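You operate a simulated robot arm through the tools that you are given. There is no shell and no other tool.

You run a simulated robot arm. Do the job below in one go: nothing can be reset, and whatever is moved stays where it is left.

TASK
Level the yellow cake's peaks and put it in the steel pan.
Fine: use the long purple smoother and put it back; lid on the pan last. Set down upright: long purple smoother.
Where things are to end (x, y in the base frame): yellow cake within 40 mm of [560, 620].

The check looks at the end state, three seconds after you hand in, the way a careful person would. Anything else that was tipped, shoved, dropped, spilled or broken makes it a failure. Lids that push on must go on centred and level and be pressed home; caps that screw on are set level and turned clockwise until they are tight.

THE ROBOT
A 7-joint arm with a two-finger parallel gripper, fixed in place. Base frame: the origin is on the floor under the middle of its stand, x ahead of it, y to its left, z up; the work surface is at about z = 900. Units: mm, degrees, N and s.
It reaches about 1524 mm from its shoulder. Its first joint turns from -149.0 to 149.0 degrees. Payload 3.5 kg.
The tool frame sits at the grasp point between the pads (the TCP): z along the fingers, y along the line on which they close. The tips reach 23 mm beyond it. The gripper opens to 94 mm. The fingers are 38 mm wide and 10 mm thick; the gripper's body (54 by 96 mm) begins 39 mm behind the TCP.
Orientation is that of the tool frame in the base frame, as [roll, pitch, yaw] about the fixed x, y, z axes, in that order (R = Rz(yaw) Ry(pitch) Rx(roll)). With the fingers straight down and closing along the base's y, the tool's x points along the base's -x, its y along +y and its z along -z.

THE INTERFACE
- The arm moves only by the tool drive_tool. Its arguments are lists of equal length, an entry for each row: "delta_pos": the shift along the tool's x, y, z in cm, a list of three; "rotation": the turn, a rotation vector about the tool's x, y, z in degrees, a list of three; "fingers": the opening, from 0 (shut) to 1 (fully open). In form: {"delta_pos": [[tx, ty, tz], ...], "rotation": [[rx, ry, rz], ...], "fingers": [fingers, ...]}. A call has 1 to 20 rows; each row shifts and turns the commanded pose from where the row before left it, along the tool's axes as they then stand. Rows are played at 5 a second. More than 50 mm and 8.6 degrees between two rows, or a gripper value outside its range, and nothing of the call is played. Where a pose cannot be reached the arm comes as near as it can. A force on the tool above 40 N (or 10 N above the force at the start of the call, whichever is more), or a blocked arm, ends the call early, and 0.2 s more pass. Each finger travels about 153 mm/s and halts on what it meets, pressing with about 27 N; the grip force reading is that of the motor and also rises with nothing between the fingers. The clock runs only during rows and for 0.2 s after the last one: add rows that do not move to give the fingers time. The reply holds the time, the measured pose of the TCP, the force on the tool along the base axes, the opening and the grip force, in the units named above and with some noise, with the torque about the TCP (base axes, N m) and any sound that the robot's microphone picked up.
- Cameras (640 x 400 px; columns grow to the right, rows downward): "scene" is fixed at [399, -648.3, 1550.1]; the picture's right is [0.85, -0.53, 0.00], its down [-0.17, -0.28, -0.94] and it looks along [0.50, 0.80, -0.33] (base axes); focal length 341 px, centre (320, 200). "wrist" rides on the gripper at [86, 16, -74] in the tool frame; the picture's right is [-0.18, 0.98, 0.00], its down [-0.58, -0.11, -0.81] and it looks along [-0.79, -0.15, 0.59] (tool axes); focal length 243 px, centre (320, 200). There is no depth. A picture from a camera that has moved, and an enlarged one, comes with that camera's place and axes in the base frame and with its lens.
- capture(camera): a new picture of that camera. No time passes.
- close_up(camera, box): a new picture of the part [left, top, right, bottom] of that camera's present view, enlarged. No time passes.
- close_job(): hands the job in; it is judged then, once.

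Nothing tells you positions but the pictures and the camera data. Unless the task says otherwise, let go and move clear before handing in.

The tools are called after ">>>" by a JSON object that holds its "op" and its "data". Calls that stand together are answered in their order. drive_tool: Moves the arm, as the interface text tells. Its arguments: {"type":"object","properties":{"delta_pos":{"type":"array"},"rotation":{"type":"array"},"fingers":{"type":"array"}},"required":["delta_pos","rotation","fingers"]} The other tools are called the same way: capture (camera) takes a picture; close_up (camera, box) takes an enlarged picture of a part of a camera's view; close_job () hands the job in.

At the start:

```text
time: 0.0
ee_pos: [934.7, 578.8, 1286.8]
ee_rot: [-179.9, 0.0, 180.0]
contact_force: [-0.6, -0.2, -0.1]
moment: [-0.02, -0.01, -0.03]
finger_gap: 94.1
finger_force: 0.1
```

scene: 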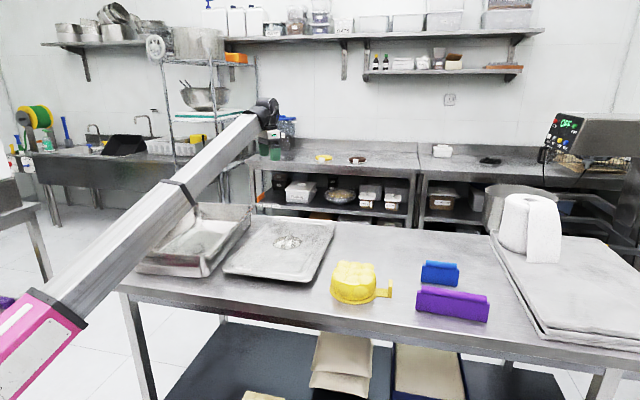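
wrist: 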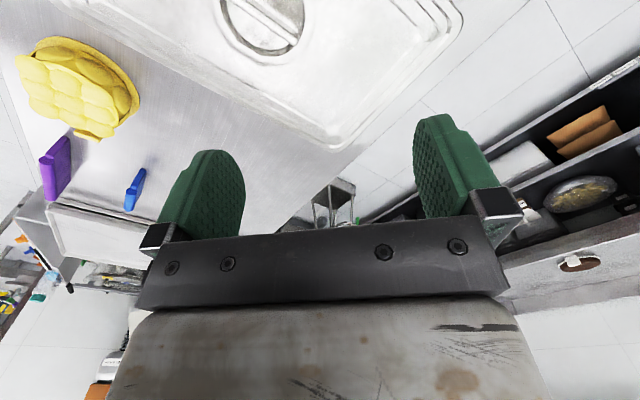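

I see a yellow lumpy cake with a tab or handle, a long purple smoother, a short blue one, a steel pan and its lid on the table. I'll look closer before moving anything.

>>> {"op": "close_up", "data": {"camera": "scene", "box": [120, 190, 340, 300]}}

>>> {"op": "close_up", "data": {"camera": "scene", "box": [310, 240, 510, 340]}}

>>> {"op": "close_up", "data": {"camera": "wrist", "box": [0, 0, 320, 200]}}

```text
2.91 times, centred on (230, 245) of scene
camera zoom: at [399.0, -648.3, 1550.1], right [0.85, -0.53, 0.0], down [-0.17, -0.28, -0.94], along [0.5, 0.8, -0.33], focal length 991 px, centre (582, 69)
```

zoom: 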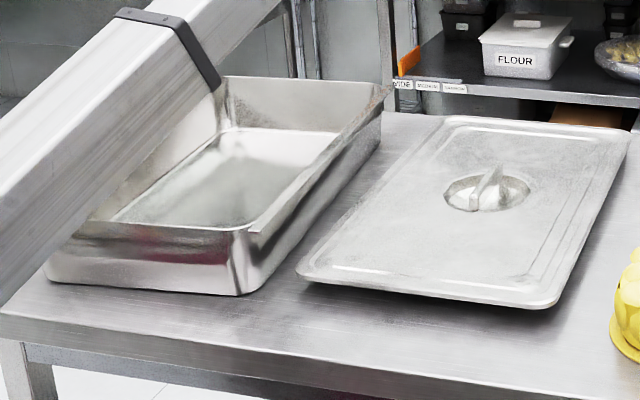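

```text
3.20 times, centred on (410, 290) of scene
camera zoom: at [399.0, -648.3, 1550.1], right [0.85, -0.53, 0.0], down [-0.17, -0.28, -0.94], along [0.5, 0.8, -0.33], focal length 1090 px, centre (32, -88)
```

zoom: 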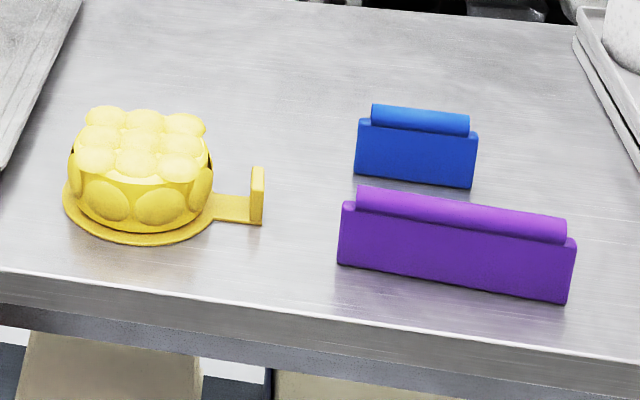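

```text
2.00 times, centred on (160, 100) of wrist
camera zoom: at [846.9, 591.7, 1362.5], right [0.18, 0.98, 0.0], down [0.58, -0.11, 0.81], along [0.79, -0.15, -0.59], focal length 485 px, centre (640, 400)
```

zoom: 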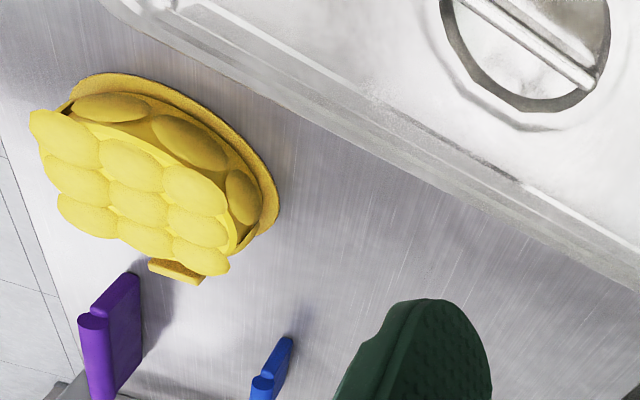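

I take the cake to be near (1006, 112), the purple smoother near (1163, -146), the lid near (963, 512) and the pan near (657, 699). I'll move the arm high towards the cake and smoother to get better pictures and uncover the pan.

>>> {"op": "drive_tool", "data": {"delta_pos": [[0.27, -4.45, 0], [0.27, -4.45, 0], [0.27, -4.45, 0], [0.27, -4.45, 0], [0.27, -4.45, 0], [0.27, -4.45, 0], [0.27, -4.45, 0], [0.27, -4.45, 0], [0.27, -4.45, 0], [0.27, -4.45, 0], [0.27, -4.45, 0], [0.27, -4.45, 0], [0.27, -4.45, 0], [0, 0, 0], [0, 0, 0]], "rotation": [[0, 0, 0], [0, 0, 0], [0, 0, 0], [0, 0, 0], [0, 0, 0], [0, 0, 0], [0, 0, 0], [0, 0, 0], [0, 0, 0], [0, 0, 0], [0, 0, 0], [0, 0, 0], [0, 0, 0], [0, 0, 0], [0, 0, 0]], "fingers": [1, 1, 1, 1, 1, 1, 1, 1, 1, 1, 1, 1, 1, 1, 1]}}

>>> {"op": "capture", "data": {"camera": "wrist"}}

>>> {"op": "capture", "data": {"camera": "scene"}}

```text
time: 1.6
ee_pos: [934.9, 291.0, 1249.9]
ee_rot: [179.5, 0.8, 179.1]
contact_force: [0.0, 11.1, -2.8]
moment: [-1.08, -0.3, -1.2]
finger_gap: 94.0
finger_force: 0.0
out of reach, approached as far as the arm can: row 2, 3, 4, 5, 6, 7
stopped in row 7: the force on the tool passed its limit at 60 N (the readings are from after the stop); the commanded pose is now the measured one
```

```text
taken
camera wrist: at [846.6, 306.9, 1324.9], right [0.2, 0.98, 0.01], down [0.57, -0.12, 0.81], along [0.8, -0.16, -0.58], focal length 243 px, centre (320, 200)
```

wrist: 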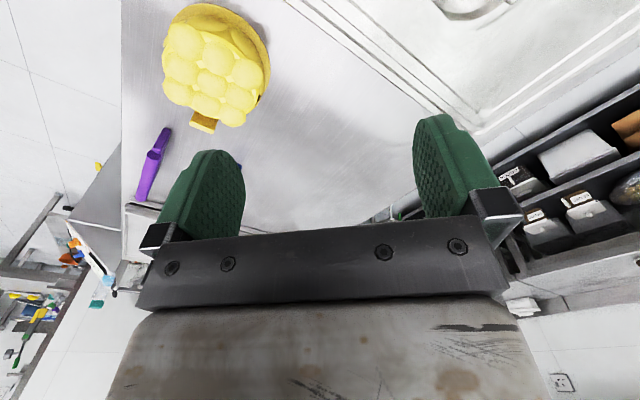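

```text
taken
```

scene: 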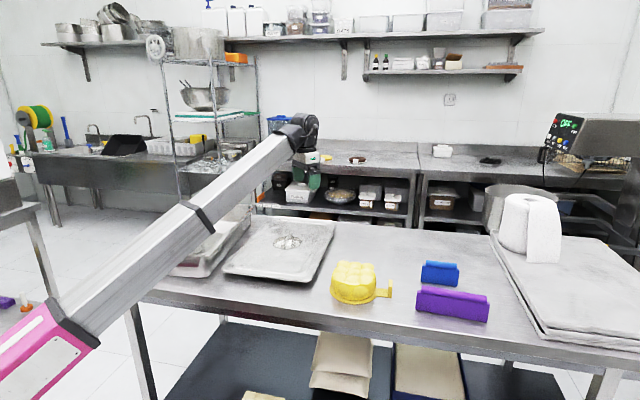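

The arm stopped early, reported as out of reach with a force spike, at (935, 291, 1250). I'll check whether the tool is touching anything before I go on.

>>> {"op": "close_up", "data": {"camera": "scene", "box": [180, 90, 400, 230]}}

>>> {"op": "close_up", "data": {"camera": "scene", "box": [0, 200, 320, 400]}}

>>> {"op": "drive_tool", "data": {"delta_pos": [[0, 0, 0], [0, 0, 0]], "rotation": [[0, 0, 0], [0, 0, 0]], "fingers": [1, 1]}}

```text
2.86 times, centred on (290, 160) of scene
camera zoom: at [399.0, -648.3, 1550.1], right [0.85, -0.53, 0.0], down [-0.17, -0.28, -0.94], along [0.5, 0.8, -0.33], focal length 974 px, centre (406, 314)
```

zoom: 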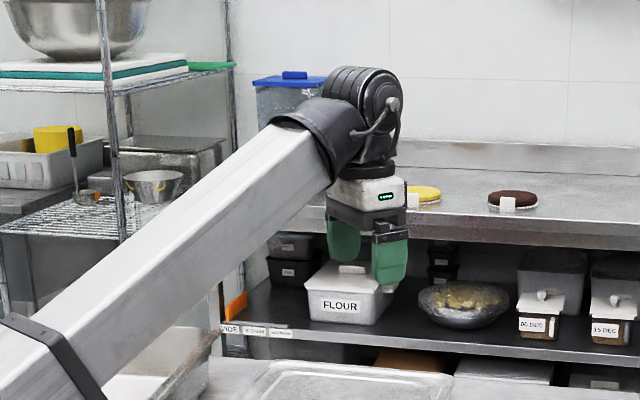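

```text
2.00 times, centred on (160, 300) of scene
camera zoom: at [399.0, -648.3, 1550.1], right [0.85, -0.53, 0.0], down [-0.17, -0.28, -0.94], along [0.5, 0.8, -0.33], focal length 682 px, centre (640, 0)
```

zoom: 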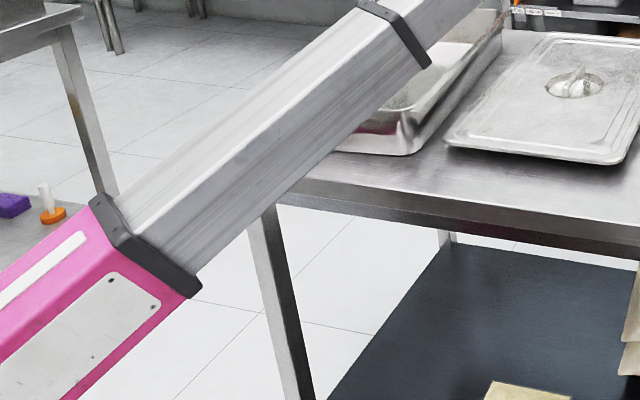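

```text
time: 2.2
ee_pos: [935.4, 289.8, 1251.1]
ee_rot: [179.5, 0.8, 179.2]
contact_force: [-1.1, 19.2, -6.2]
moment: [-1.8, -0.77, -1.92]
finger_gap: 94.4
finger_force: 0.2
```

The steady +y force of 19 N, acting about 90 mm toward the base and above the grasp point, says the wrist camera mount is pressing on the arm's own forearm, not on anything in the scene. I'll back off in +y, square the tool up and turn it so the camera swings away from the forearm.

>>> {"op": "drive_tool", "data": {"delta_pos": [[0, 2, 0], [0, 2, 0], [0, 0, 0], [0, 0, 0], [0, 0, 0], [0, 0, 0], [0, 0, 0], [0, 0, 0], [0, 0, 0], [0, 0, 0]], "rotation": [[0, 0, 0], [0.5, 0.8, 0], [0, 0, 8], [0, 0, 8], [0, 0, 8], [0, 0, 8], [0, 0, 8], [0, 0, 8], [0, 0, 0], [0, 0, 0]], "fingers": [1, 1, 1, 1, 1, 1, 1, 1, 1, 1]}}

>>> {"op": "capture", "data": {"camera": "wrist"}}

```text
time: 4.4
ee_pos: [935.7, 330.6, 1251.0]
ee_rot: [179.6, 0.3, 131.1]
contact_force: [0.5, -1.0, -0.3]
moment: [-0.01, 0.01, -0.03]
finger_gap: 94.0
finger_force: 0.1
```

```text
taken
camera wrist: at [889.8, 405.5, 1325.5], right [0.86, 0.51, 0.01], down [0.29, -0.51, 0.81], along [0.41, -0.69, -0.59], focal length 243 px, centre (320, 200)
```

wrist: 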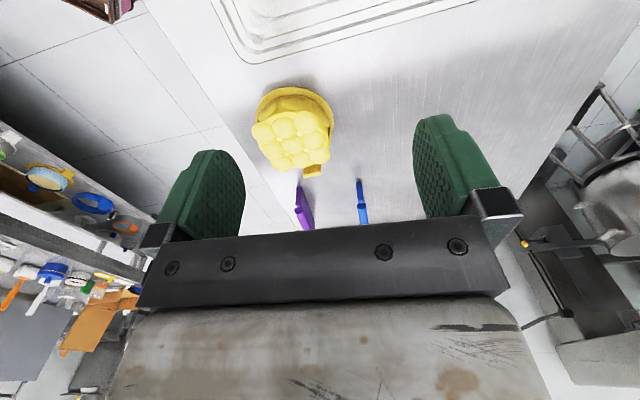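

The contact is gone. From here the wrist camera sees the cake, its tab and both smoothers, so I'll zoom in to measure them.

>>> {"op": "close_up", "data": {"camera": "wrist", "box": [230, 75, 390, 175]}}

>>> {"op": "close_up", "data": {"camera": "wrist", "box": [270, 150, 390, 235]}}

>>> {"op": "close_up", "data": {"camera": "scene", "box": [320, 250, 400, 310]}}

>>> {"op": "close_up", "data": {"camera": "scene", "box": [410, 275, 500, 330]}}

```text
4.00 times, centred on (310, 125) of wrist
camera zoom: at [889.8, 405.5, 1325.5], right [0.86, 0.51, 0.01], down [0.29, -0.51, 0.81], along [0.41, -0.69, -0.59], focal length 970 px, centre (360, 500)
```

zoom: 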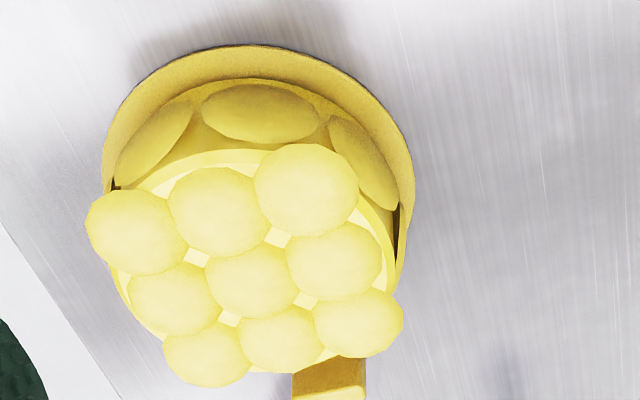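

```text
4.71 times, centred on (330, 192) of wrist
camera zoom: at [889.8, 405.5, 1325.5], right [0.86, 0.51, 0.01], down [0.29, -0.51, 0.81], along [0.41, -0.69, -0.59], focal length 1142 px, centre (273, 235)
```

zoom: 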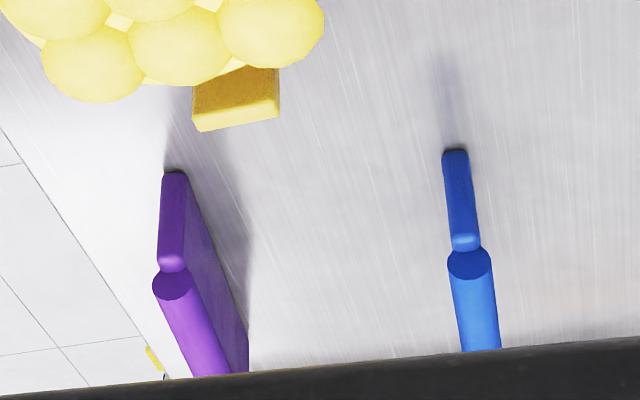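

```text
6.67 times, centred on (360, 280) of scene
camera zoom: at [399.0, -648.3, 1550.1], right [0.85, -0.53, 0.0], down [-0.17, -0.28, -0.94], along [0.5, 0.8, -0.33], focal length 2272 px, centre (53, -333)
```

zoom: 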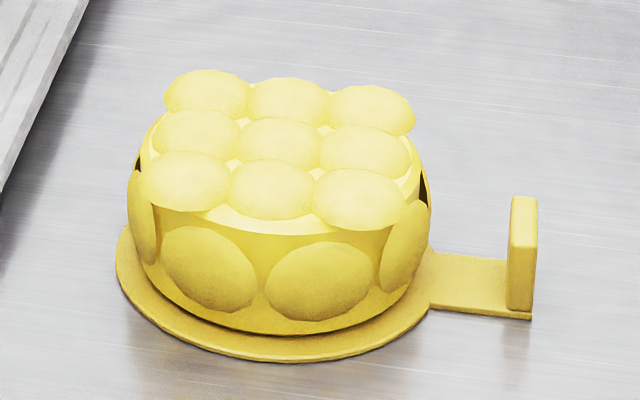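

```text
7.11 times, centred on (455, 302) of scene
camera zoom: at [399.0, -648.3, 1550.1], right [0.85, -0.53, 0.0], down [-0.17, -0.28, -0.94], along [0.5, 0.8, -0.33], focal length 2423 px, centre (-640, -529)
```

zoom: 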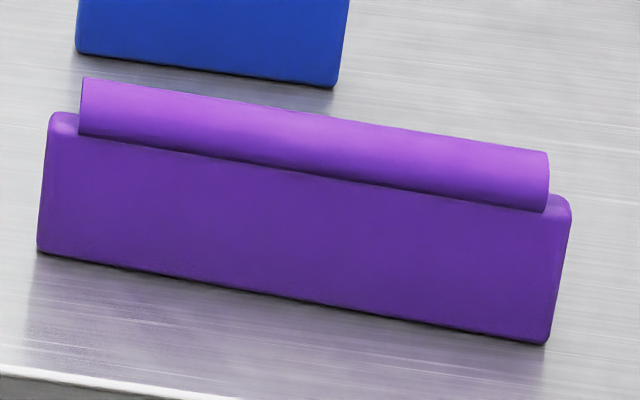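

I have good fixes now. The purple smoother stands with its round grip at about (1167, -141), z≈970 and yaw ≈ -48.6°, and the cake's 3×3 peaks are centred near (1003, 111) at about 41 mm pitch on a -42.5° grid. Next I'll move above the smoother at a safe height.

>>> {"op": "drive_tool", "data": {"delta_pos": [[-4.23, -1.13, 0], [-4.23, -1.13, 0], [-4.23, -1.13, 0], [-4.23, -1.13, 0], [-4.23, -1.13, 0], [-4.23, -1.13, 0], [-4.23, -1.13, 0], [-4.23, -1.13, 0], [-4.23, -1.13, 0], [-4.23, -1.13, 0], [-4.23, -1.13, 0], [-4.23, -1.13, 0], [0, 0, 0], [0, 0, 0]], "rotation": [[0.4, 0.3, 0], [0, 0, 0], [0, 0, 0], [0, 0, 0], [0, 0, 0], [0, 0, 0], [0, 0, 0], [0, 0, 0], [0, 0, 0], [0, 0, 0], [0, 0, 0], [0, 0, 0], [0, 0, 0], [0, 0, 0]], "fingers": [1, 1, 1, 1, 1, 1, 1, 1, 1, 1, 1, 1, 1, 1]}}

>>> {"op": "capture", "data": {"camera": "wrist"}}

>>> {"op": "capture", "data": {"camera": "scene"}}

```text
time: 7.4
ee_pos: [1168.9, -141.0, 1244.3]
ee_rot: [-179.4, -0.2, 131.3]
contact_force: [0.0, -0.2, 0.1]
moment: [0.03, -0.02, 0.01]
finger_gap: 94.0
finger_force: 0.0
out of reach, approached as far as the arm can: row 1
```

```text
taken
camera wrist: at [1125.3, -66.1, 1319.3], right [0.86, 0.51, -0.01], down [0.31, -0.51, 0.8], along [0.4, -0.7, -0.59], focal length 243 px, centre (320, 200)
```

wrist: 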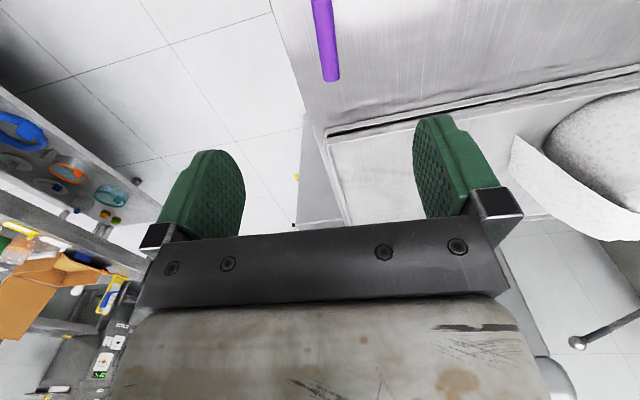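

```text
taken
```

scene: 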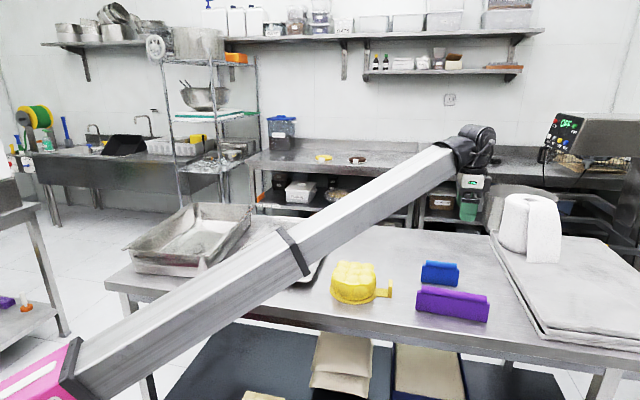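

The tool is now over the smoother with nothing touching. I'll zoom in on the pan while it's uncovered, then lower partway and check alignment.

>>> {"op": "close_up", "data": {"camera": "scene", "box": [110, 190, 270, 290]}}

>>> {"op": "drive_tool", "data": {"delta_pos": [[0, -0.15, 3.6], [0, 0, 3.6], [0, 0, 3.6], [0, 0, 3.0], [0, 0, 0], [0, 0, 0]], "rotation": [[-0.4, -0.1, 0.2], [0, 0, 0], [0, 0, 0], [0, 0, 0], [0, 0, 0], [0, 0, 0]], "fingers": [1, 1, 1, 1, 1, 1]}}

>>> {"op": "capture", "data": {"camera": "wrist"}}

>>> {"op": "capture", "data": {"camera": "scene"}}

```text
4.00 times, centred on (190, 240) of scene
camera zoom: at [399.0, -648.3, 1550.1], right [0.85, -0.53, 0.0], down [-0.17, -0.28, -0.94], along [0.5, 0.8, -0.33], focal length 1363 px, centre (840, 40)
```

zoom: 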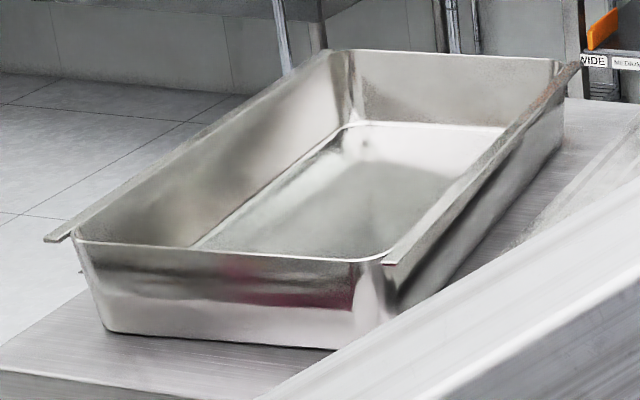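

```text
time: 8.8
ee_pos: [1168.0, -141.5, 1107.6]
ee_rot: [-180.0, -0.1, 131.0]
contact_force: [0.5, -0.1, 0.6]
moment: [-0.02, -0.03, -0.01]
finger_gap: 93.9
finger_force: 0.2
```

```text
taken
camera wrist: at [1123.2, -66.3, 1182.5], right [0.86, 0.51, 0.0], down [0.3, -0.51, 0.81], along [0.41, -0.69, -0.59], focal length 243 px, centre (320, 200)
```

wrist: 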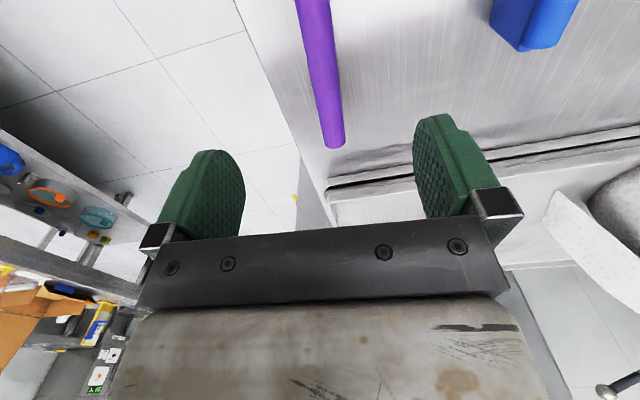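

```text
taken
```

scene: 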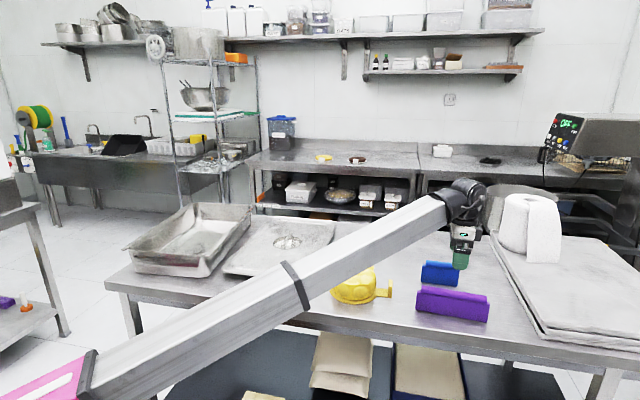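

The pan is open and clear, and the smoother's grip is centred between the fingers as far as I can see. I'll zoom in to check the lateral alignment before going down.

>>> {"op": "close_up", "data": {"camera": "wrist", "box": [260, 0, 420, 160]}}

```text
2.50 times, centred on (340, 80) of wrist
camera zoom: at [1123.2, -66.3, 1182.5], right [0.86, 0.51, 0.0], down [0.3, -0.51, 0.81], along [0.41, -0.69, -0.59], focal length 606 px, centre (270, 500)
```

zoom: 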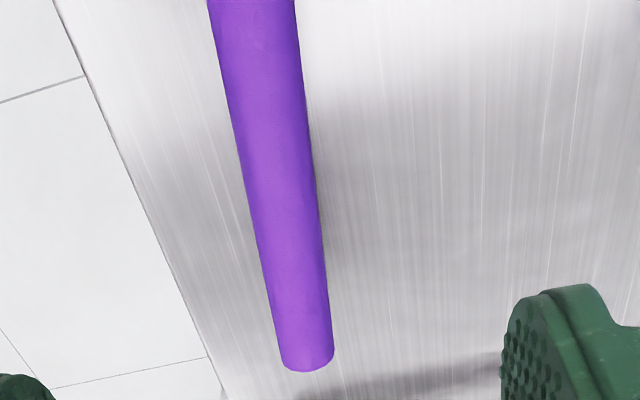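

The grip axis is within about 0.5 mm of the tool's centre line and the yaw matches. I'll go down over the grip and close partway to check before the final grip.

>>> {"op": "drive_tool", "data": {"delta_pos": [[0, 0, 3.0], [0, 0, 3.0], [0, 0, 3.0], [0, 0, 3.0], [0, 0, 2.0], [0, 0, 1.0], [0, 0, 0], [0, 0, 0]], "rotation": [[0, 0, 0], [0, 0, 0], [0, 0, 0], [0, 0, 0], [0, 0, 0], [0, 0, 0], [0, 0, 0], [0, 0, 0]], "fingers": [1, 1, 1, 1, 1, 1, 0.45, 0.45]}}

>>> {"op": "capture", "data": {"camera": "wrist"}}

>>> {"op": "close_up", "data": {"camera": "scene", "box": [400, 200, 520, 330]}}

```text
time: 10.6
ee_pos: [1167.4, -142.5, 956.9]
ee_rot: [-179.8, -0.1, 130.9]
contact_force: [-0.4, -0.2, 0.9]
moment: [-0.02, -0.03, 0.01]
finger_gap: 42.2
finger_force: 0.0
```

```text
taken
camera wrist: at [1122.5, -66.1, 1032.0], right [0.86, 0.51, 0.0], down [0.3, -0.51, 0.8], along [0.41, -0.69, -0.59], focal length 243 px, centre (320, 200)
```

wrist: 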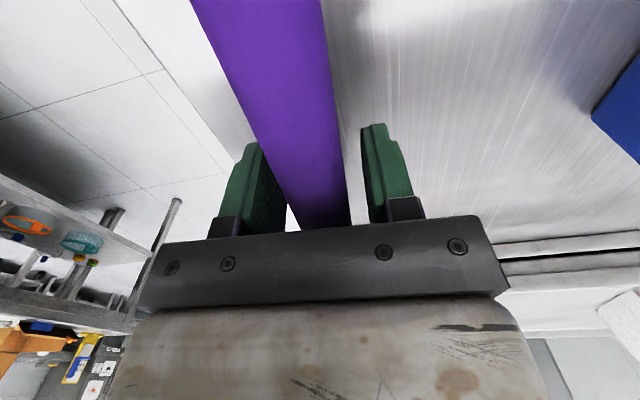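

```text
3.08 times, centred on (460, 265) of scene
camera zoom: at [399.0, -648.3, 1550.1], right [0.85, -0.53, 0.0], down [-0.17, -0.28, -0.94], along [0.5, 0.8, -0.33], focal length 1048 px, centre (-111, 0)
```

zoom: 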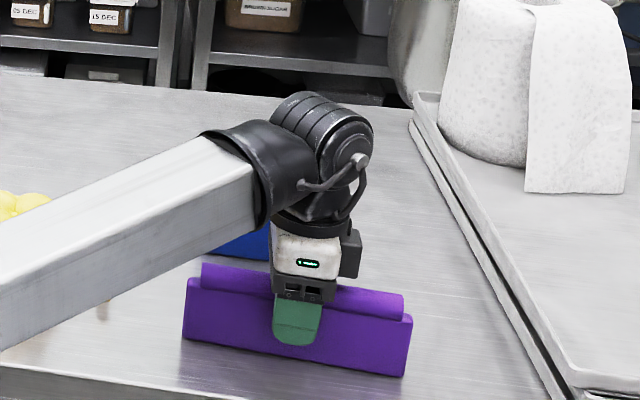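

The fingers straddle the grip and it's centred to within a millimetre or two. I'll close gently, then to full grip.

>>> {"op": "drive_tool", "data": {"delta_pos": [[0, 0, 0], [0, 0, 0], [0, 0, 0], [0, 0, 0], [0, 0, 0], [0, 0, 0], [0, 0, 0], [0, 0, 0]], "rotation": [[0, 0, 0], [0, 0, 0], [0, 0, 0], [0, 0, 0], [0, 0, 0], [0, 0, 0], [0, 0, 0], [0, 0, 0]], "fingers": [0.38, 0.33, 0.29, 0.26, 0.22, 0.1, 0, 0]}}

>>> {"op": "capture", "data": {"camera": "wrist"}}

>>> {"op": "close_up", "data": {"camera": "scene", "box": [400, 240, 520, 330]}}

```text
time: 12.4
ee_pos: [1166.8, -140.8, 956.8]
ee_rot: [-179.9, -0.1, 131.0]
contact_force: [0.2, -0.1, 0.1]
moment: [0.01, -0.01, -0.03]
finger_gap: 22.9
finger_force: 27.0
```

```text
taken
camera wrist: at [1122.4, -66.1, 1032.1], right [0.86, 0.51, 0.0], down [0.3, -0.51, 0.8], along [0.41, -0.69, -0.59], focal length 243 px, centre (320, 200)
```

wrist: 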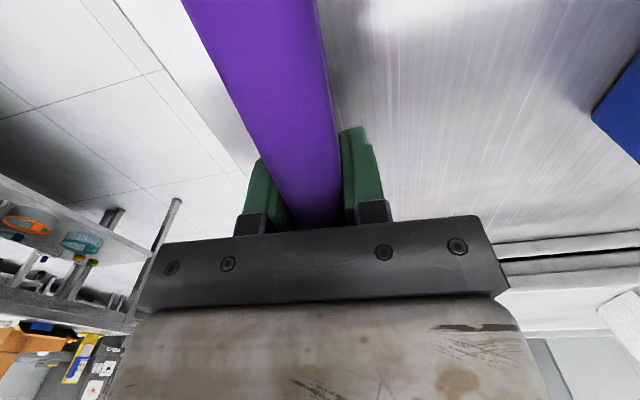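

```text
4.44 times, centred on (460, 285) of scene
camera zoom: at [399.0, -648.3, 1550.1], right [0.85, -0.53, 0.0], down [-0.17, -0.28, -0.94], along [0.5, 0.8, -0.33], focal length 1515 px, centre (-302, -178)
```

zoom: 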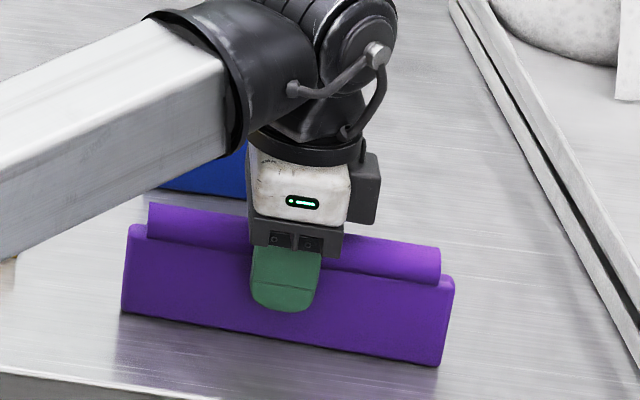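

The grip holds at a 22.9 mm gap and 27 N, and the smoother is still upright. With the grasp at z=956.8 its edge sits 56.8 mm below the grasp point, so I'll lift straight up now.

>>> {"op": "drive_tool", "data": {"delta_pos": [[0, 0, -0.5], [0, 0, -1.5], [0, 0, -3], [0, 0, -4], [0, 0, -4], [0, 0, -2], [0, 0, 0], [0, 0, 0]], "rotation": [[0, 0, 0], [0, 0, 0], [0, 0, 0], [0, 0, 0], [0, 0, 0], [0, 0, 0], [0, 0, 0], [0, 0, 0]], "fingers": [0, 0, 0, 0, 0, 0, 0, 0]}}

>>> {"op": "capture", "data": {"camera": "wrist"}}

>>> {"op": "capture", "data": {"camera": "scene"}}

```text
time: 14.2
ee_pos: [1166.7, -144.0, 1107.7]
ee_rot: [-179.9, -0.2, 131.1]
contact_force: [-0.3, -0.2, -1.1]
moment: [-0.01, 0.01, -0.02]
finger_gap: 23.0
finger_force: 26.5
```

```text
taken
camera wrist: at [1122.3, -67.8, 1182.7], right [0.86, 0.51, 0.0], down [0.3, -0.51, 0.8], along [0.41, -0.69, -0.59], focal length 243 px, centre (320, 200)
```

wrist: 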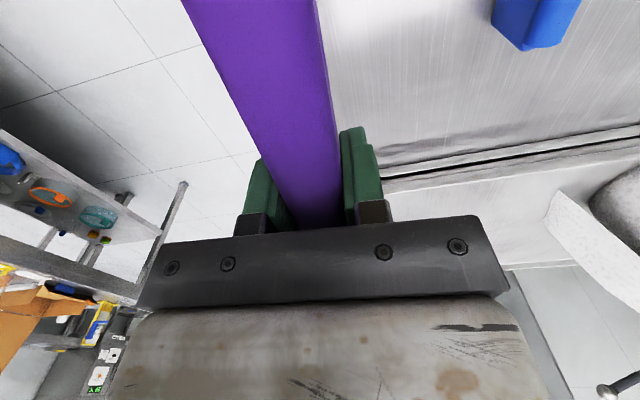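

```text
taken
```

scene: 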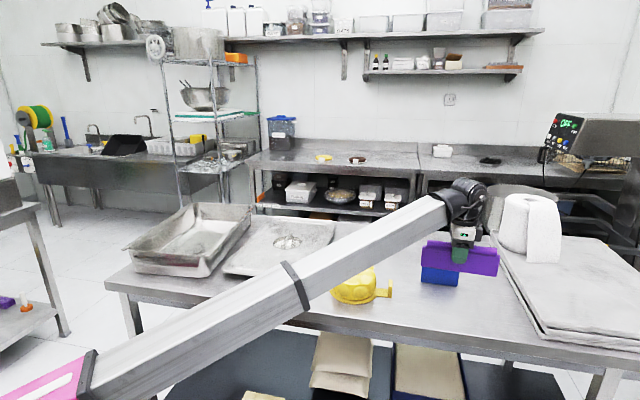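

The smoother is held level, and it's light at about 1 N. I'll carry it over the cake and line it up with the peak rows.

>>> {"op": "drive_tool", "data": {"delta_pos": [[3.73, 0.52, 0], [3.73, 0.52, 0], [3.73, 0.52, 0], [3.73, 0.52, 0], [3.73, 0.52, 0], [3.73, 0.52, 0], [3.73, 0.52, 0], [3.73, 0.52, 0], [0, 0, 0], [0, 0, 0], [0, 0, 0]], "rotation": [[0, 0, 0], [0, 0, 0], [0, 0, 0], [0, 0, 0], [0, 0, 0], [0, 0, 0], [0, 0, 0], [0, 0, 0], [0, 0, -6.3], [0, 0, 0], [0, 0, 0]], "fingers": [0, 0, 0, 0, 0, 0, 0, 0, 0, 0, 0]}}

>>> {"op": "capture", "data": {"camera": "wrist"}}

>>> {"op": "close_up", "data": {"camera": "scene", "box": [290, 200, 450, 320]}}

```text
time: 16.6
ee_pos: [1004.0, 111.2, 1108.0]
ee_rot: [-179.9, -0.1, 137.2]
contact_force: [-0.1, 0.1, -1.0]
moment: [0.04, -0.02, -0.03]
finger_gap: 23.0
finger_force: 27.2
```

```text
taken
camera wrist: at [950.0, 181.6, 1183.2], right [0.8, 0.6, 0.0], down [0.36, -0.48, 0.8], along [0.48, -0.65, -0.59], focal length 243 px, centre (320, 200)
```

wrist: 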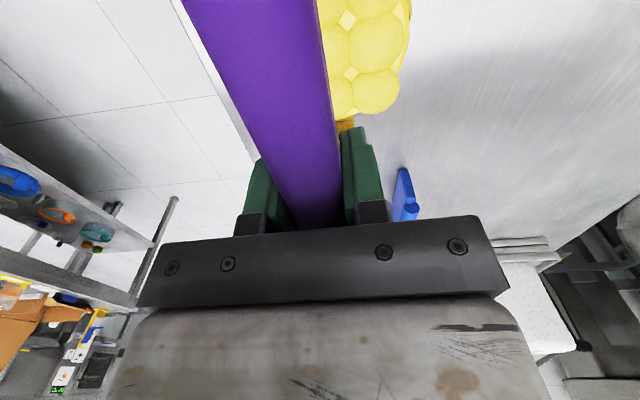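

```text
3.33 times, centred on (370, 260) of scene
camera zoom: at [399.0, -648.3, 1550.1], right [0.85, -0.53, 0.0], down [-0.17, -0.28, -0.94], along [0.5, 0.8, -0.33], focal length 1136 px, centre (153, 0)
```

zoom: 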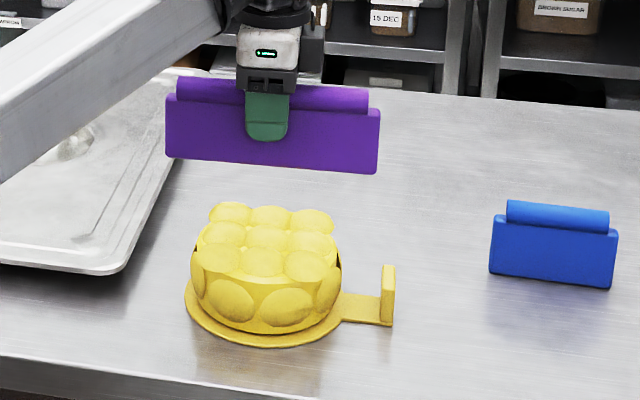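

The smoother is right above the middle row of peaks. I'll lower it in small steps and watch the force.

>>> {"op": "drive_tool", "data": {"delta_pos": [[0, 0, 3], [0, 0, 2.0], [0, 0, 1.0], [0, 0, 0.5], [0, 0, 0.5], [0, 0, 0]], "rotation": [[0, 0, 0], [0, 0, 0], [0, 0, 0], [0, 0, 0], [0, 0, 0], [0, 0, 0]], "fingers": [0, 0, 0, 0, 0, 0]}}

>>> {"op": "close_up", "data": {"camera": "scene", "box": [310, 220, 410, 310]}}

```text
time: 18.0
ee_pos: [1001.5, 110.7, 1038.5]
ee_rot: [-179.9, -0.2, 137.3]
contact_force: [-0.6, 0.6, -0.8]
moment: [0.02, -0.03, -0.01]
finger_gap: 23.0
finger_force: 26.7
```

```text
4.44 times, centred on (360, 265) of scene
camera zoom: at [399.0, -648.3, 1550.1], right [0.85, -0.53, 0.0], down [-0.17, -0.28, -0.94], along [0.5, 0.8, -0.33], focal length 1515 px, centre (142, -89)
```

zoom: 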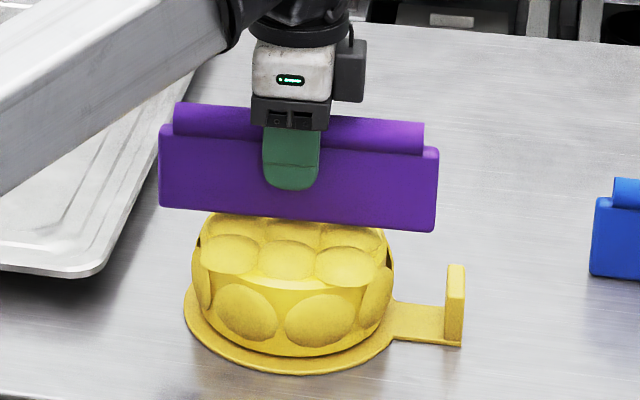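

The smoother's edge is at about 982 with no contact yet. I'll continue in 2 mm steps.

>>> {"op": "drive_tool", "data": {"delta_pos": [[0, 0, 0.2], [0, 0, 0.2], [0, 0, 0.2], [0, 0, 0.2], [0, 0, 0.2], [0, 0, 0]], "rotation": [[0, 0, 0], [0, 0, 0], [0, 0, 0], [0, 0, 0], [0, 0, 0], [0, 0, 0]], "fingers": [0, 0, 0, 0, 0, 0]}}

>>> {"op": "close_up", "data": {"camera": "scene", "box": [310, 220, 410, 310]}}

```text
time: 19.4
ee_pos: [1002.9, 110.4, 1028.4]
ee_rot: [-179.9, -0.2, 137.2]
contact_force: [0.7, -0.4, -0.8]
moment: [0.0, 0.03, 0.03]
finger_gap: 23.0
finger_force: 26.8
```

```text
4.44 times, centred on (360, 265) of scene
camera zoom: at [399.0, -648.3, 1550.1], right [0.85, -0.53, 0.0], down [-0.17, -0.28, -0.94], along [0.5, 0.8, -0.33], focal length 1515 px, centre (142, -89)
```

zoom: 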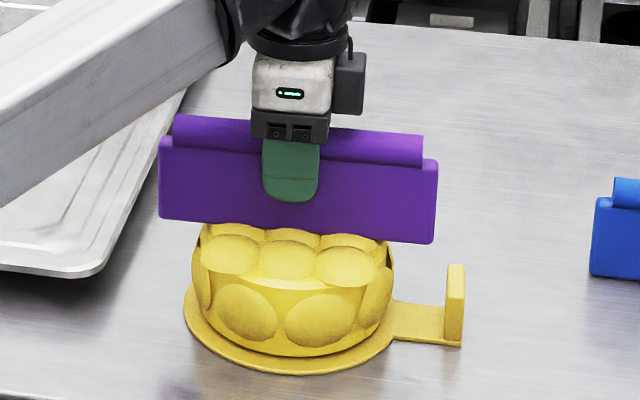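

Still no contact with the edge at about 972. I'll keep lowering in fine steps.

>>> {"op": "drive_tool", "data": {"delta_pos": [[0, 0, 0.2], [0, 0, 0.2], [0, 0, 0.2], [0, 0, 0]], "rotation": [[0, 0, 0], [0, 0, 0], [0, 0, 0], [0, 0, 0]], "fingers": [0, 0, 0, 0]}}

>>> {"op": "close_up", "data": {"camera": "scene", "box": [320, 240, 390, 310]}}

>>> {"op": "close_up", "data": {"camera": "wrist", "box": [160, 0, 420, 160]}}

```text
time: 20.4
ee_pos: [1002.9, 111.1, 1023.0]
ee_rot: [180.0, -0.1, 137.3]
contact_force: [0.5, 0.3, 6.5]
moment: [-0.02, 0.03, -0.03]
finger_gap: 22.9
finger_force: 26.9
```

```text
5.71 times, centred on (355, 275) of scene
camera zoom: at [399.0, -648.3, 1550.1], right [0.85, -0.53, 0.0], down [-0.17, -0.28, -0.94], along [0.5, 0.8, -0.33], focal length 1947 px, centre (120, -229)
```

zoom: 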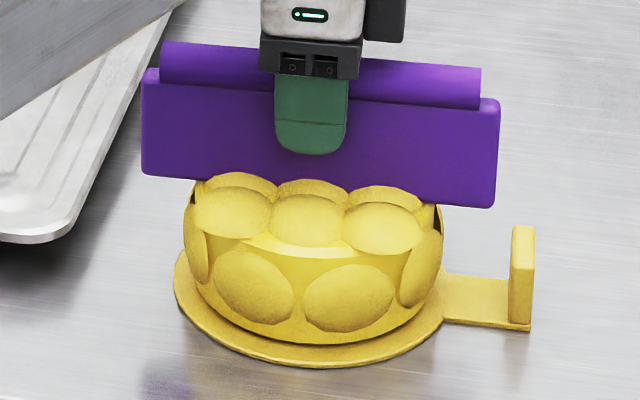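

```text
2.46 times, centred on (290, 80) of wrist
camera zoom: at [950.3, 180.7, 1098.1], right [0.8, 0.6, 0.0], down [0.35, -0.48, 0.81], along [0.48, -0.65, -0.59], focal length 597 px, centre (394, 495)
```

zoom: 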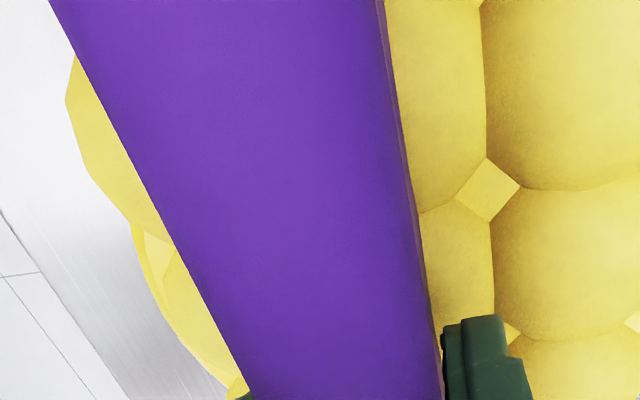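

First contact came with the edge at about 966 and 7 N. I'll press on in 1 mm steps to see how the peaks give.

>>> {"op": "drive_tool", "data": {"delta_pos": [[0, 0, 0.1], [0, 0, 0.1], [0, 0, 0.1], [0, 0, 0]], "rotation": [[0, 0, 0], [0, 0, 0], [0, 0, 0], [0, 0, 0]], "fingers": [0, 0, 0, 0]}}

>>> {"op": "close_up", "data": {"camera": "scene", "box": [320, 240, 390, 310]}}

```text
time: 21.4
ee_pos: [1002.6, 111.3, 1020.7]
ee_rot: [180.0, -0.1, 137.3]
contact_force: [4.3, 1.1, 38.5]
moment: [0.0, 0.04, 0.03]
finger_gap: 23.2
finger_force: 27.3
```

```text
5.71 times, centred on (355, 275) of scene
camera zoom: at [399.0, -648.3, 1550.1], right [0.85, -0.53, 0.0], down [-0.17, -0.28, -0.94], along [0.5, 0.8, -0.33], focal length 1947 px, centre (120, -229)
```

zoom: 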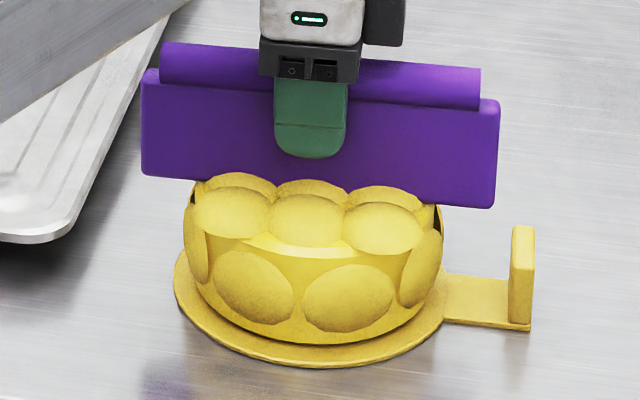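

The force shot up to 38 N in about 2 mm, so the peaks barely give to a straight push. I'll back off and look at what changed.

>>> {"op": "drive_tool", "data": {"delta_pos": [[0, 0, -0.3], [0, 0, -0.5], [0, 0, -2], [0, 0, -3], [0, 0, -3], [0, 0, 0]], "rotation": [[0, 0, 0], [0, 0, 0], [0, 0, 0], [0, 0, 0], [0, 0, 0], [0, 0, 0]], "fingers": [0, 0, 0, 0, 0, 0]}}

>>> {"op": "close_up", "data": {"camera": "scene", "box": [320, 220, 400, 310]}}

>>> {"op": "capture", "data": {"camera": "wrist"}}

```text
time: 22.8
ee_pos: [1002.3, 112.6, 1106.1]
ee_rot: [-179.9, -0.3, 137.4]
contact_force: [-0.1, 0.3, -1.1]
moment: [-0.02, 0.04, -0.03]
finger_gap: 22.8
finger_force: 26.6
```

```text
4.44 times, centred on (360, 265) of scene
camera zoom: at [399.0, -648.3, 1550.1], right [0.85, -0.53, 0.0], down [-0.17, -0.28, -0.94], along [0.5, 0.8, -0.33], focal length 1515 px, centre (142, -89)
```

zoom: 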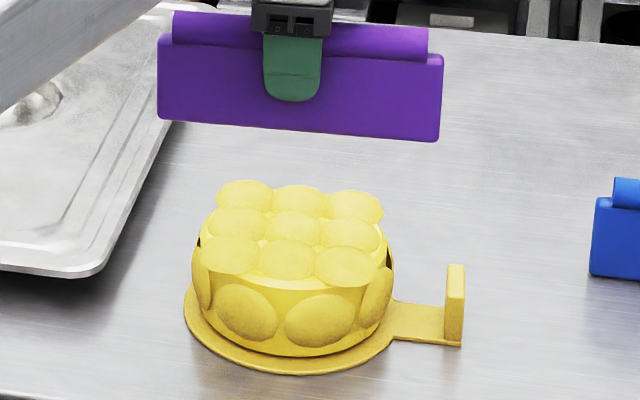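

```text
taken
camera wrist: at [949.5, 182.3, 1182.3], right [0.8, 0.6, 0.0], down [0.36, -0.48, 0.8], along [0.48, -0.65, -0.59], focal length 243 px, centre (320, 200)
```

wrist: 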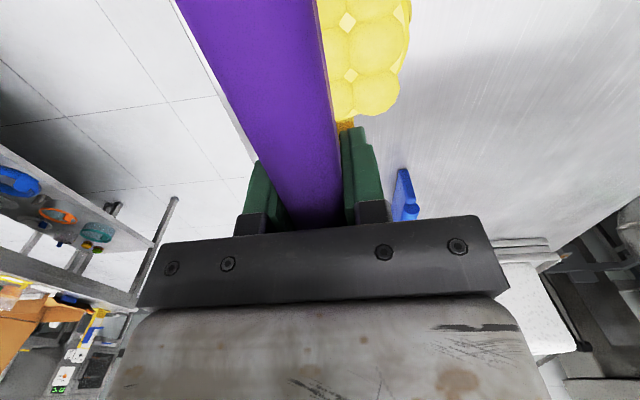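

>>> {"op": "close_up", "data": {"camera": "scene", "box": [320, 250, 400, 310]}}

>>> {"op": "close_up", "data": {"camera": "scene", "box": [330, 255, 380, 285]}}

```text
6.67 times, centred on (360, 280) of scene
camera zoom: at [399.0, -648.3, 1550.1], right [0.85, -0.53, 0.0], down [-0.17, -0.28, -0.94], along [0.5, 0.8, -0.33], focal length 2272 px, centre (53, -333)
```

zoom: 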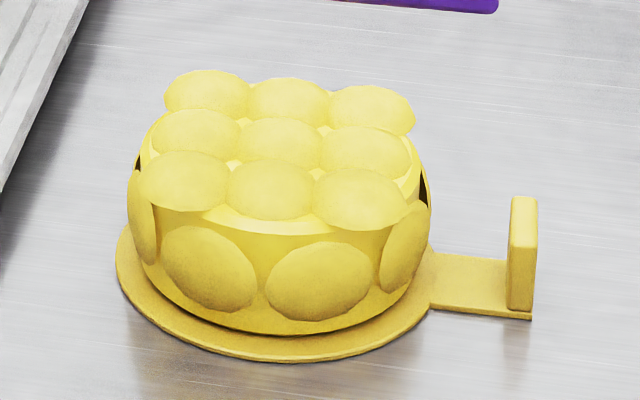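

```text
12.80 times, centred on (355, 270) of scene
camera zoom: at [399.0, -648.3, 1550.1], right [0.85, -0.53, 0.0], down [-0.17, -0.28, -0.94], along [0.5, 0.8, -0.33], focal length 4362 px, centre (-128, -696)
```

zoom: 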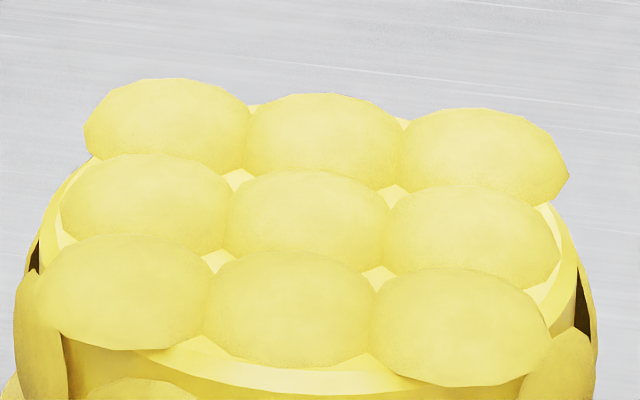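

The peaks look unchanged after a 38 N straight press on a whole row, and the smoother hasn't shifted in the grip. I'll try the natural way instead: set the edge just below peak height beside the cake and draw it across gently.

>>> {"op": "drive_tool", "data": {"delta_pos": [[0, -3.75, 0], [0, -3.75, 0], [0, 0, 3], [0, 0, 3], [0, 0, 1.5], [0, 0, 0.86], [0, 0, 0], [0, 0, 0]], "rotation": [[0.0, 0, 0], [0, 0, 0], [0, 0, 0], [0, 0, 0], [0, 0, 0], [0, 0, 0], [0, 0, 0], [0, 0, 0]], "fingers": [0, 0, 0, 0, 0, 0, 0, 0]}}

>>> {"op": "close_up", "data": {"camera": "scene", "box": [310, 220, 410, 310]}}

>>> {"op": "capture", "data": {"camera": "wrist"}}

```text
time: 24.6
ee_pos: [951.9, 56.6, 1023.2]
ee_rot: [-179.9, -0.1, 137.3]
contact_force: [0.4, -0.3, -1.4]
moment: [0.02, -0.03, 0.01]
finger_gap: 22.6
finger_force: 27.3
```

```text
4.44 times, centred on (360, 265) of scene
camera zoom: at [399.0, -648.3, 1550.1], right [0.85, -0.53, 0.0], down [-0.17, -0.28, -0.94], along [0.5, 0.8, -0.33], focal length 1515 px, centre (142, -89)
```

zoom: 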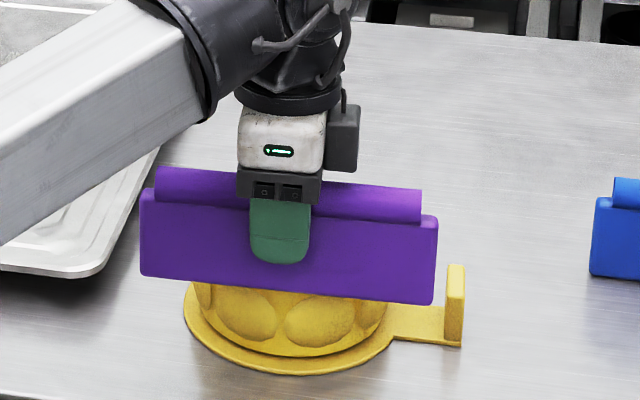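

```text
taken
camera wrist: at [899.6, 126.0, 1099.5], right [0.8, 0.6, 0.0], down [0.36, -0.48, 0.8], along [0.48, -0.65, -0.59], focal length 243 px, centre (320, 200)
```

wrist: 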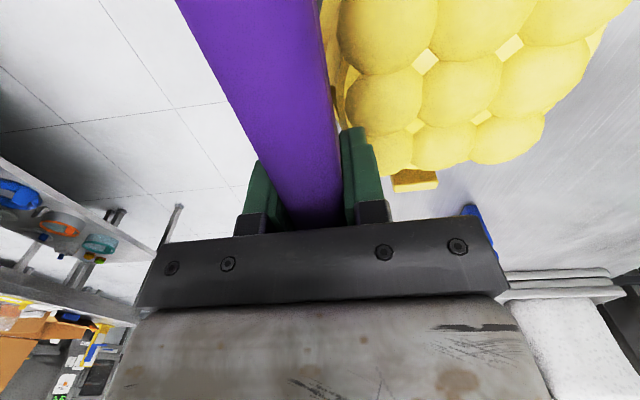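

The edge is beside the cake at peak height. I'll sweep slowly across, watching the force.

>>> {"op": "drive_tool", "data": {"delta_pos": [[0, 0.5, 0], [0, 0.5, 0], [0, 0.5, 0], [0, 0.5, 0], [0, 0.5, 0], [0, 0.5, 0], [0, 0.5, 0], [0, 0.5, 0], [0, 0, 0]], "rotation": [[0, 0, 0], [0, 0, 0], [0, 0, 0], [0, 0, 0], [0, 0, 0], [0, 0, 0], [0, 0, 0], [0, 0, 0], [0, 0, 0]], "fingers": [0, 0, 0, 0, 0, 0, 0, 0, 0]}}

>>> {"op": "close_up", "data": {"camera": "scene", "box": [310, 220, 410, 310]}}

>>> {"op": "capture", "data": {"camera": "wrist"}}

```text
time: 26.6
ee_pos: [979.7, 86.3, 1024.0]
ee_rot: [-180.0, -0.2, 137.3]
contact_force: [0.2, -1.2, -0.5]
moment: [-0.03, 0.03, 0.01]
finger_gap: 22.7
finger_force: 27.2
```

```text
4.44 times, centred on (360, 265) of scene
camera zoom: at [399.0, -648.3, 1550.1], right [0.85, -0.53, 0.0], down [-0.17, -0.28, -0.94], along [0.5, 0.8, -0.33], focal length 1515 px, centre (142, -89)
```

zoom: 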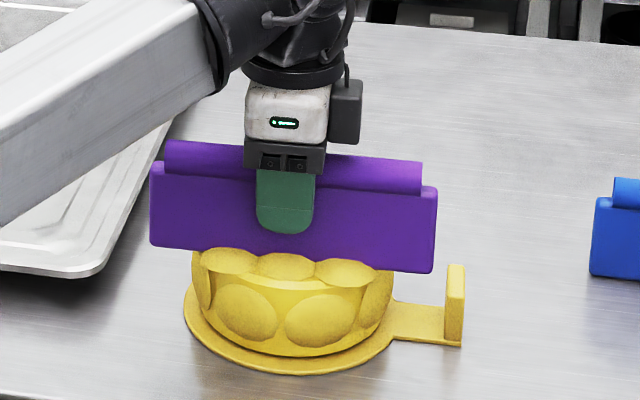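

```text
taken
camera wrist: at [926.1, 155.2, 1099.1], right [0.8, 0.6, 0.0], down [0.36, -0.48, 0.8], along [0.48, -0.65, -0.59], focal length 243 px, centre (320, 200)
```

wrist: 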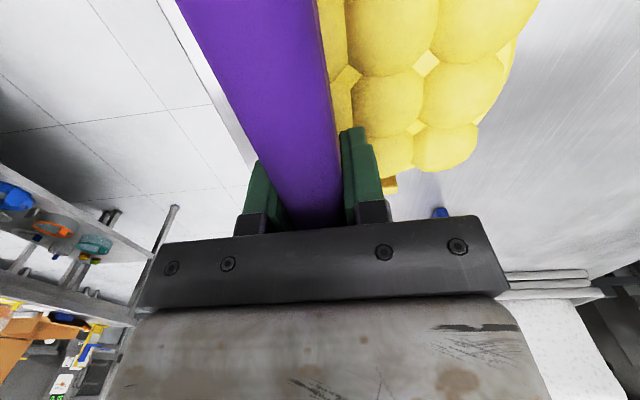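

It passed just above the tops with no contact. I'll return to the start, lower 3 mm and sweep again.

>>> {"op": "drive_tool", "data": {"delta_pos": [[0, -2, 0], [0, -2, 0], [0, 0, 0.3], [0, 0, 0], [0, 0.4, 0], [0, 0.4, 0], [0, 0.4, 0], [0, 0.4, 0], [0, 0.4, 0], [0, 0.4, 0], [0, 0.4, 0], [0, 0.4, 0], [0, 0, 0]], "rotation": [[0, 0, 0], [0, 0, 0], [0, 0, 0], [0, 0, 0], [0, 0, 0], [0, 0, 0], [0, 0, 0], [0, 0, 0], [0, 0, 0], [0, 0, 0], [0, 0, 0], [0, 0, 0], [0, 0, 0]], "fingers": [0, 0, 0, 0, 0, 0, 0, 0, 0, 0, 0, 0, 0]}}

>>> {"op": "close_up", "data": {"camera": "scene", "box": [310, 220, 410, 310]}}

>>> {"op": "capture", "data": {"camera": "wrist"}}

```text
time: 29.4
ee_pos: [972.8, 80.4, 1021.0]
ee_rot: [-180.0, 0.0, 137.4]
contact_force: [-1.3, -1.3, 6.6]
moment: [-0.08, 0.07, -0.02]
finger_gap: 22.8
finger_force: 27.2
```

```text
4.44 times, centred on (360, 265) of scene
camera zoom: at [399.0, -648.3, 1550.1], right [0.85, -0.53, 0.0], down [-0.17, -0.28, -0.94], along [0.5, 0.8, -0.33], focal length 1515 px, centre (142, -89)
```

zoom: 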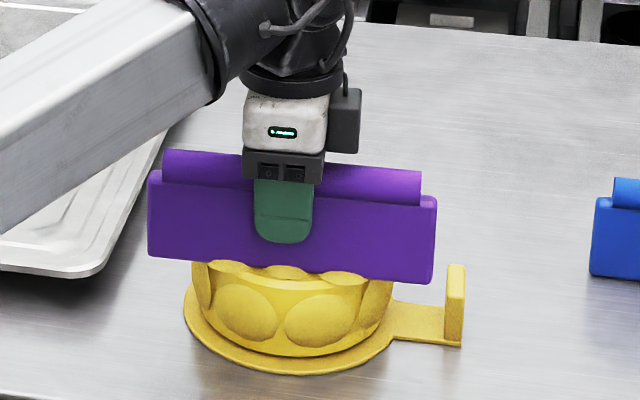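

```text
taken
camera wrist: at [920.7, 149.7, 1096.0], right [0.8, 0.6, 0.0], down [0.36, -0.48, 0.8], along [0.48, -0.65, -0.59], focal length 243 px, centre (320, 200)
```

wrist: 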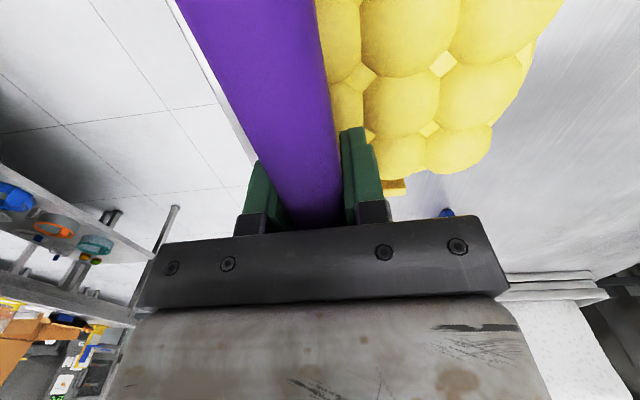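

It's in light contact now, about 8 N vertically and 2 N sideways, and the cake hasn't moved. I'll carry on sweeping over the remaining rows.

>>> {"op": "drive_tool", "data": {"delta_pos": [[0, 0.5, 0], [0, 0.5, 0], [0, 0.5, 0], [0, 0.5, 0], [0, 0.5, 0], [0, 0.5, 0], [0, 0.5, 0], [0, 0.5, 0], [0, 0, 0]], "rotation": [[0, 0, 0], [0, 0, 0], [0, 0, 0], [0, 0, 0], [0, 0, 0], [0, 0, 0], [0, 0, 0], [0, 0, 0], [0, 0, 0]], "fingers": [0, 0, 0, 0, 0, 0, 0, 0, 0]}}

>>> {"op": "close_up", "data": {"camera": "scene", "box": [310, 220, 410, 310]}}

```text
time: 31.4
ee_pos: [1000.4, 108.2, 1020.4]
ee_rot: [-180.0, -0.2, 137.4]
contact_force: [-1.1, 0.7, 2.7]
moment: [0.03, 0.03, 0.01]
finger_gap: 22.8
finger_force: 26.9
```

```text
4.44 times, centred on (360, 265) of scene
camera zoom: at [399.0, -648.3, 1550.1], right [0.85, -0.53, 0.0], down [-0.17, -0.28, -0.94], along [0.5, 0.8, -0.33], focal length 1515 px, centre (142, -89)
```

zoom: 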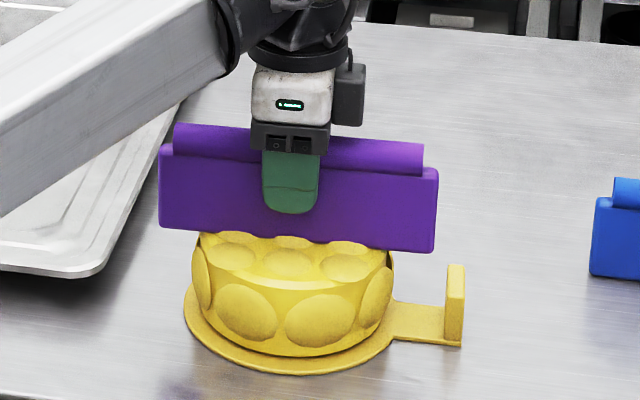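

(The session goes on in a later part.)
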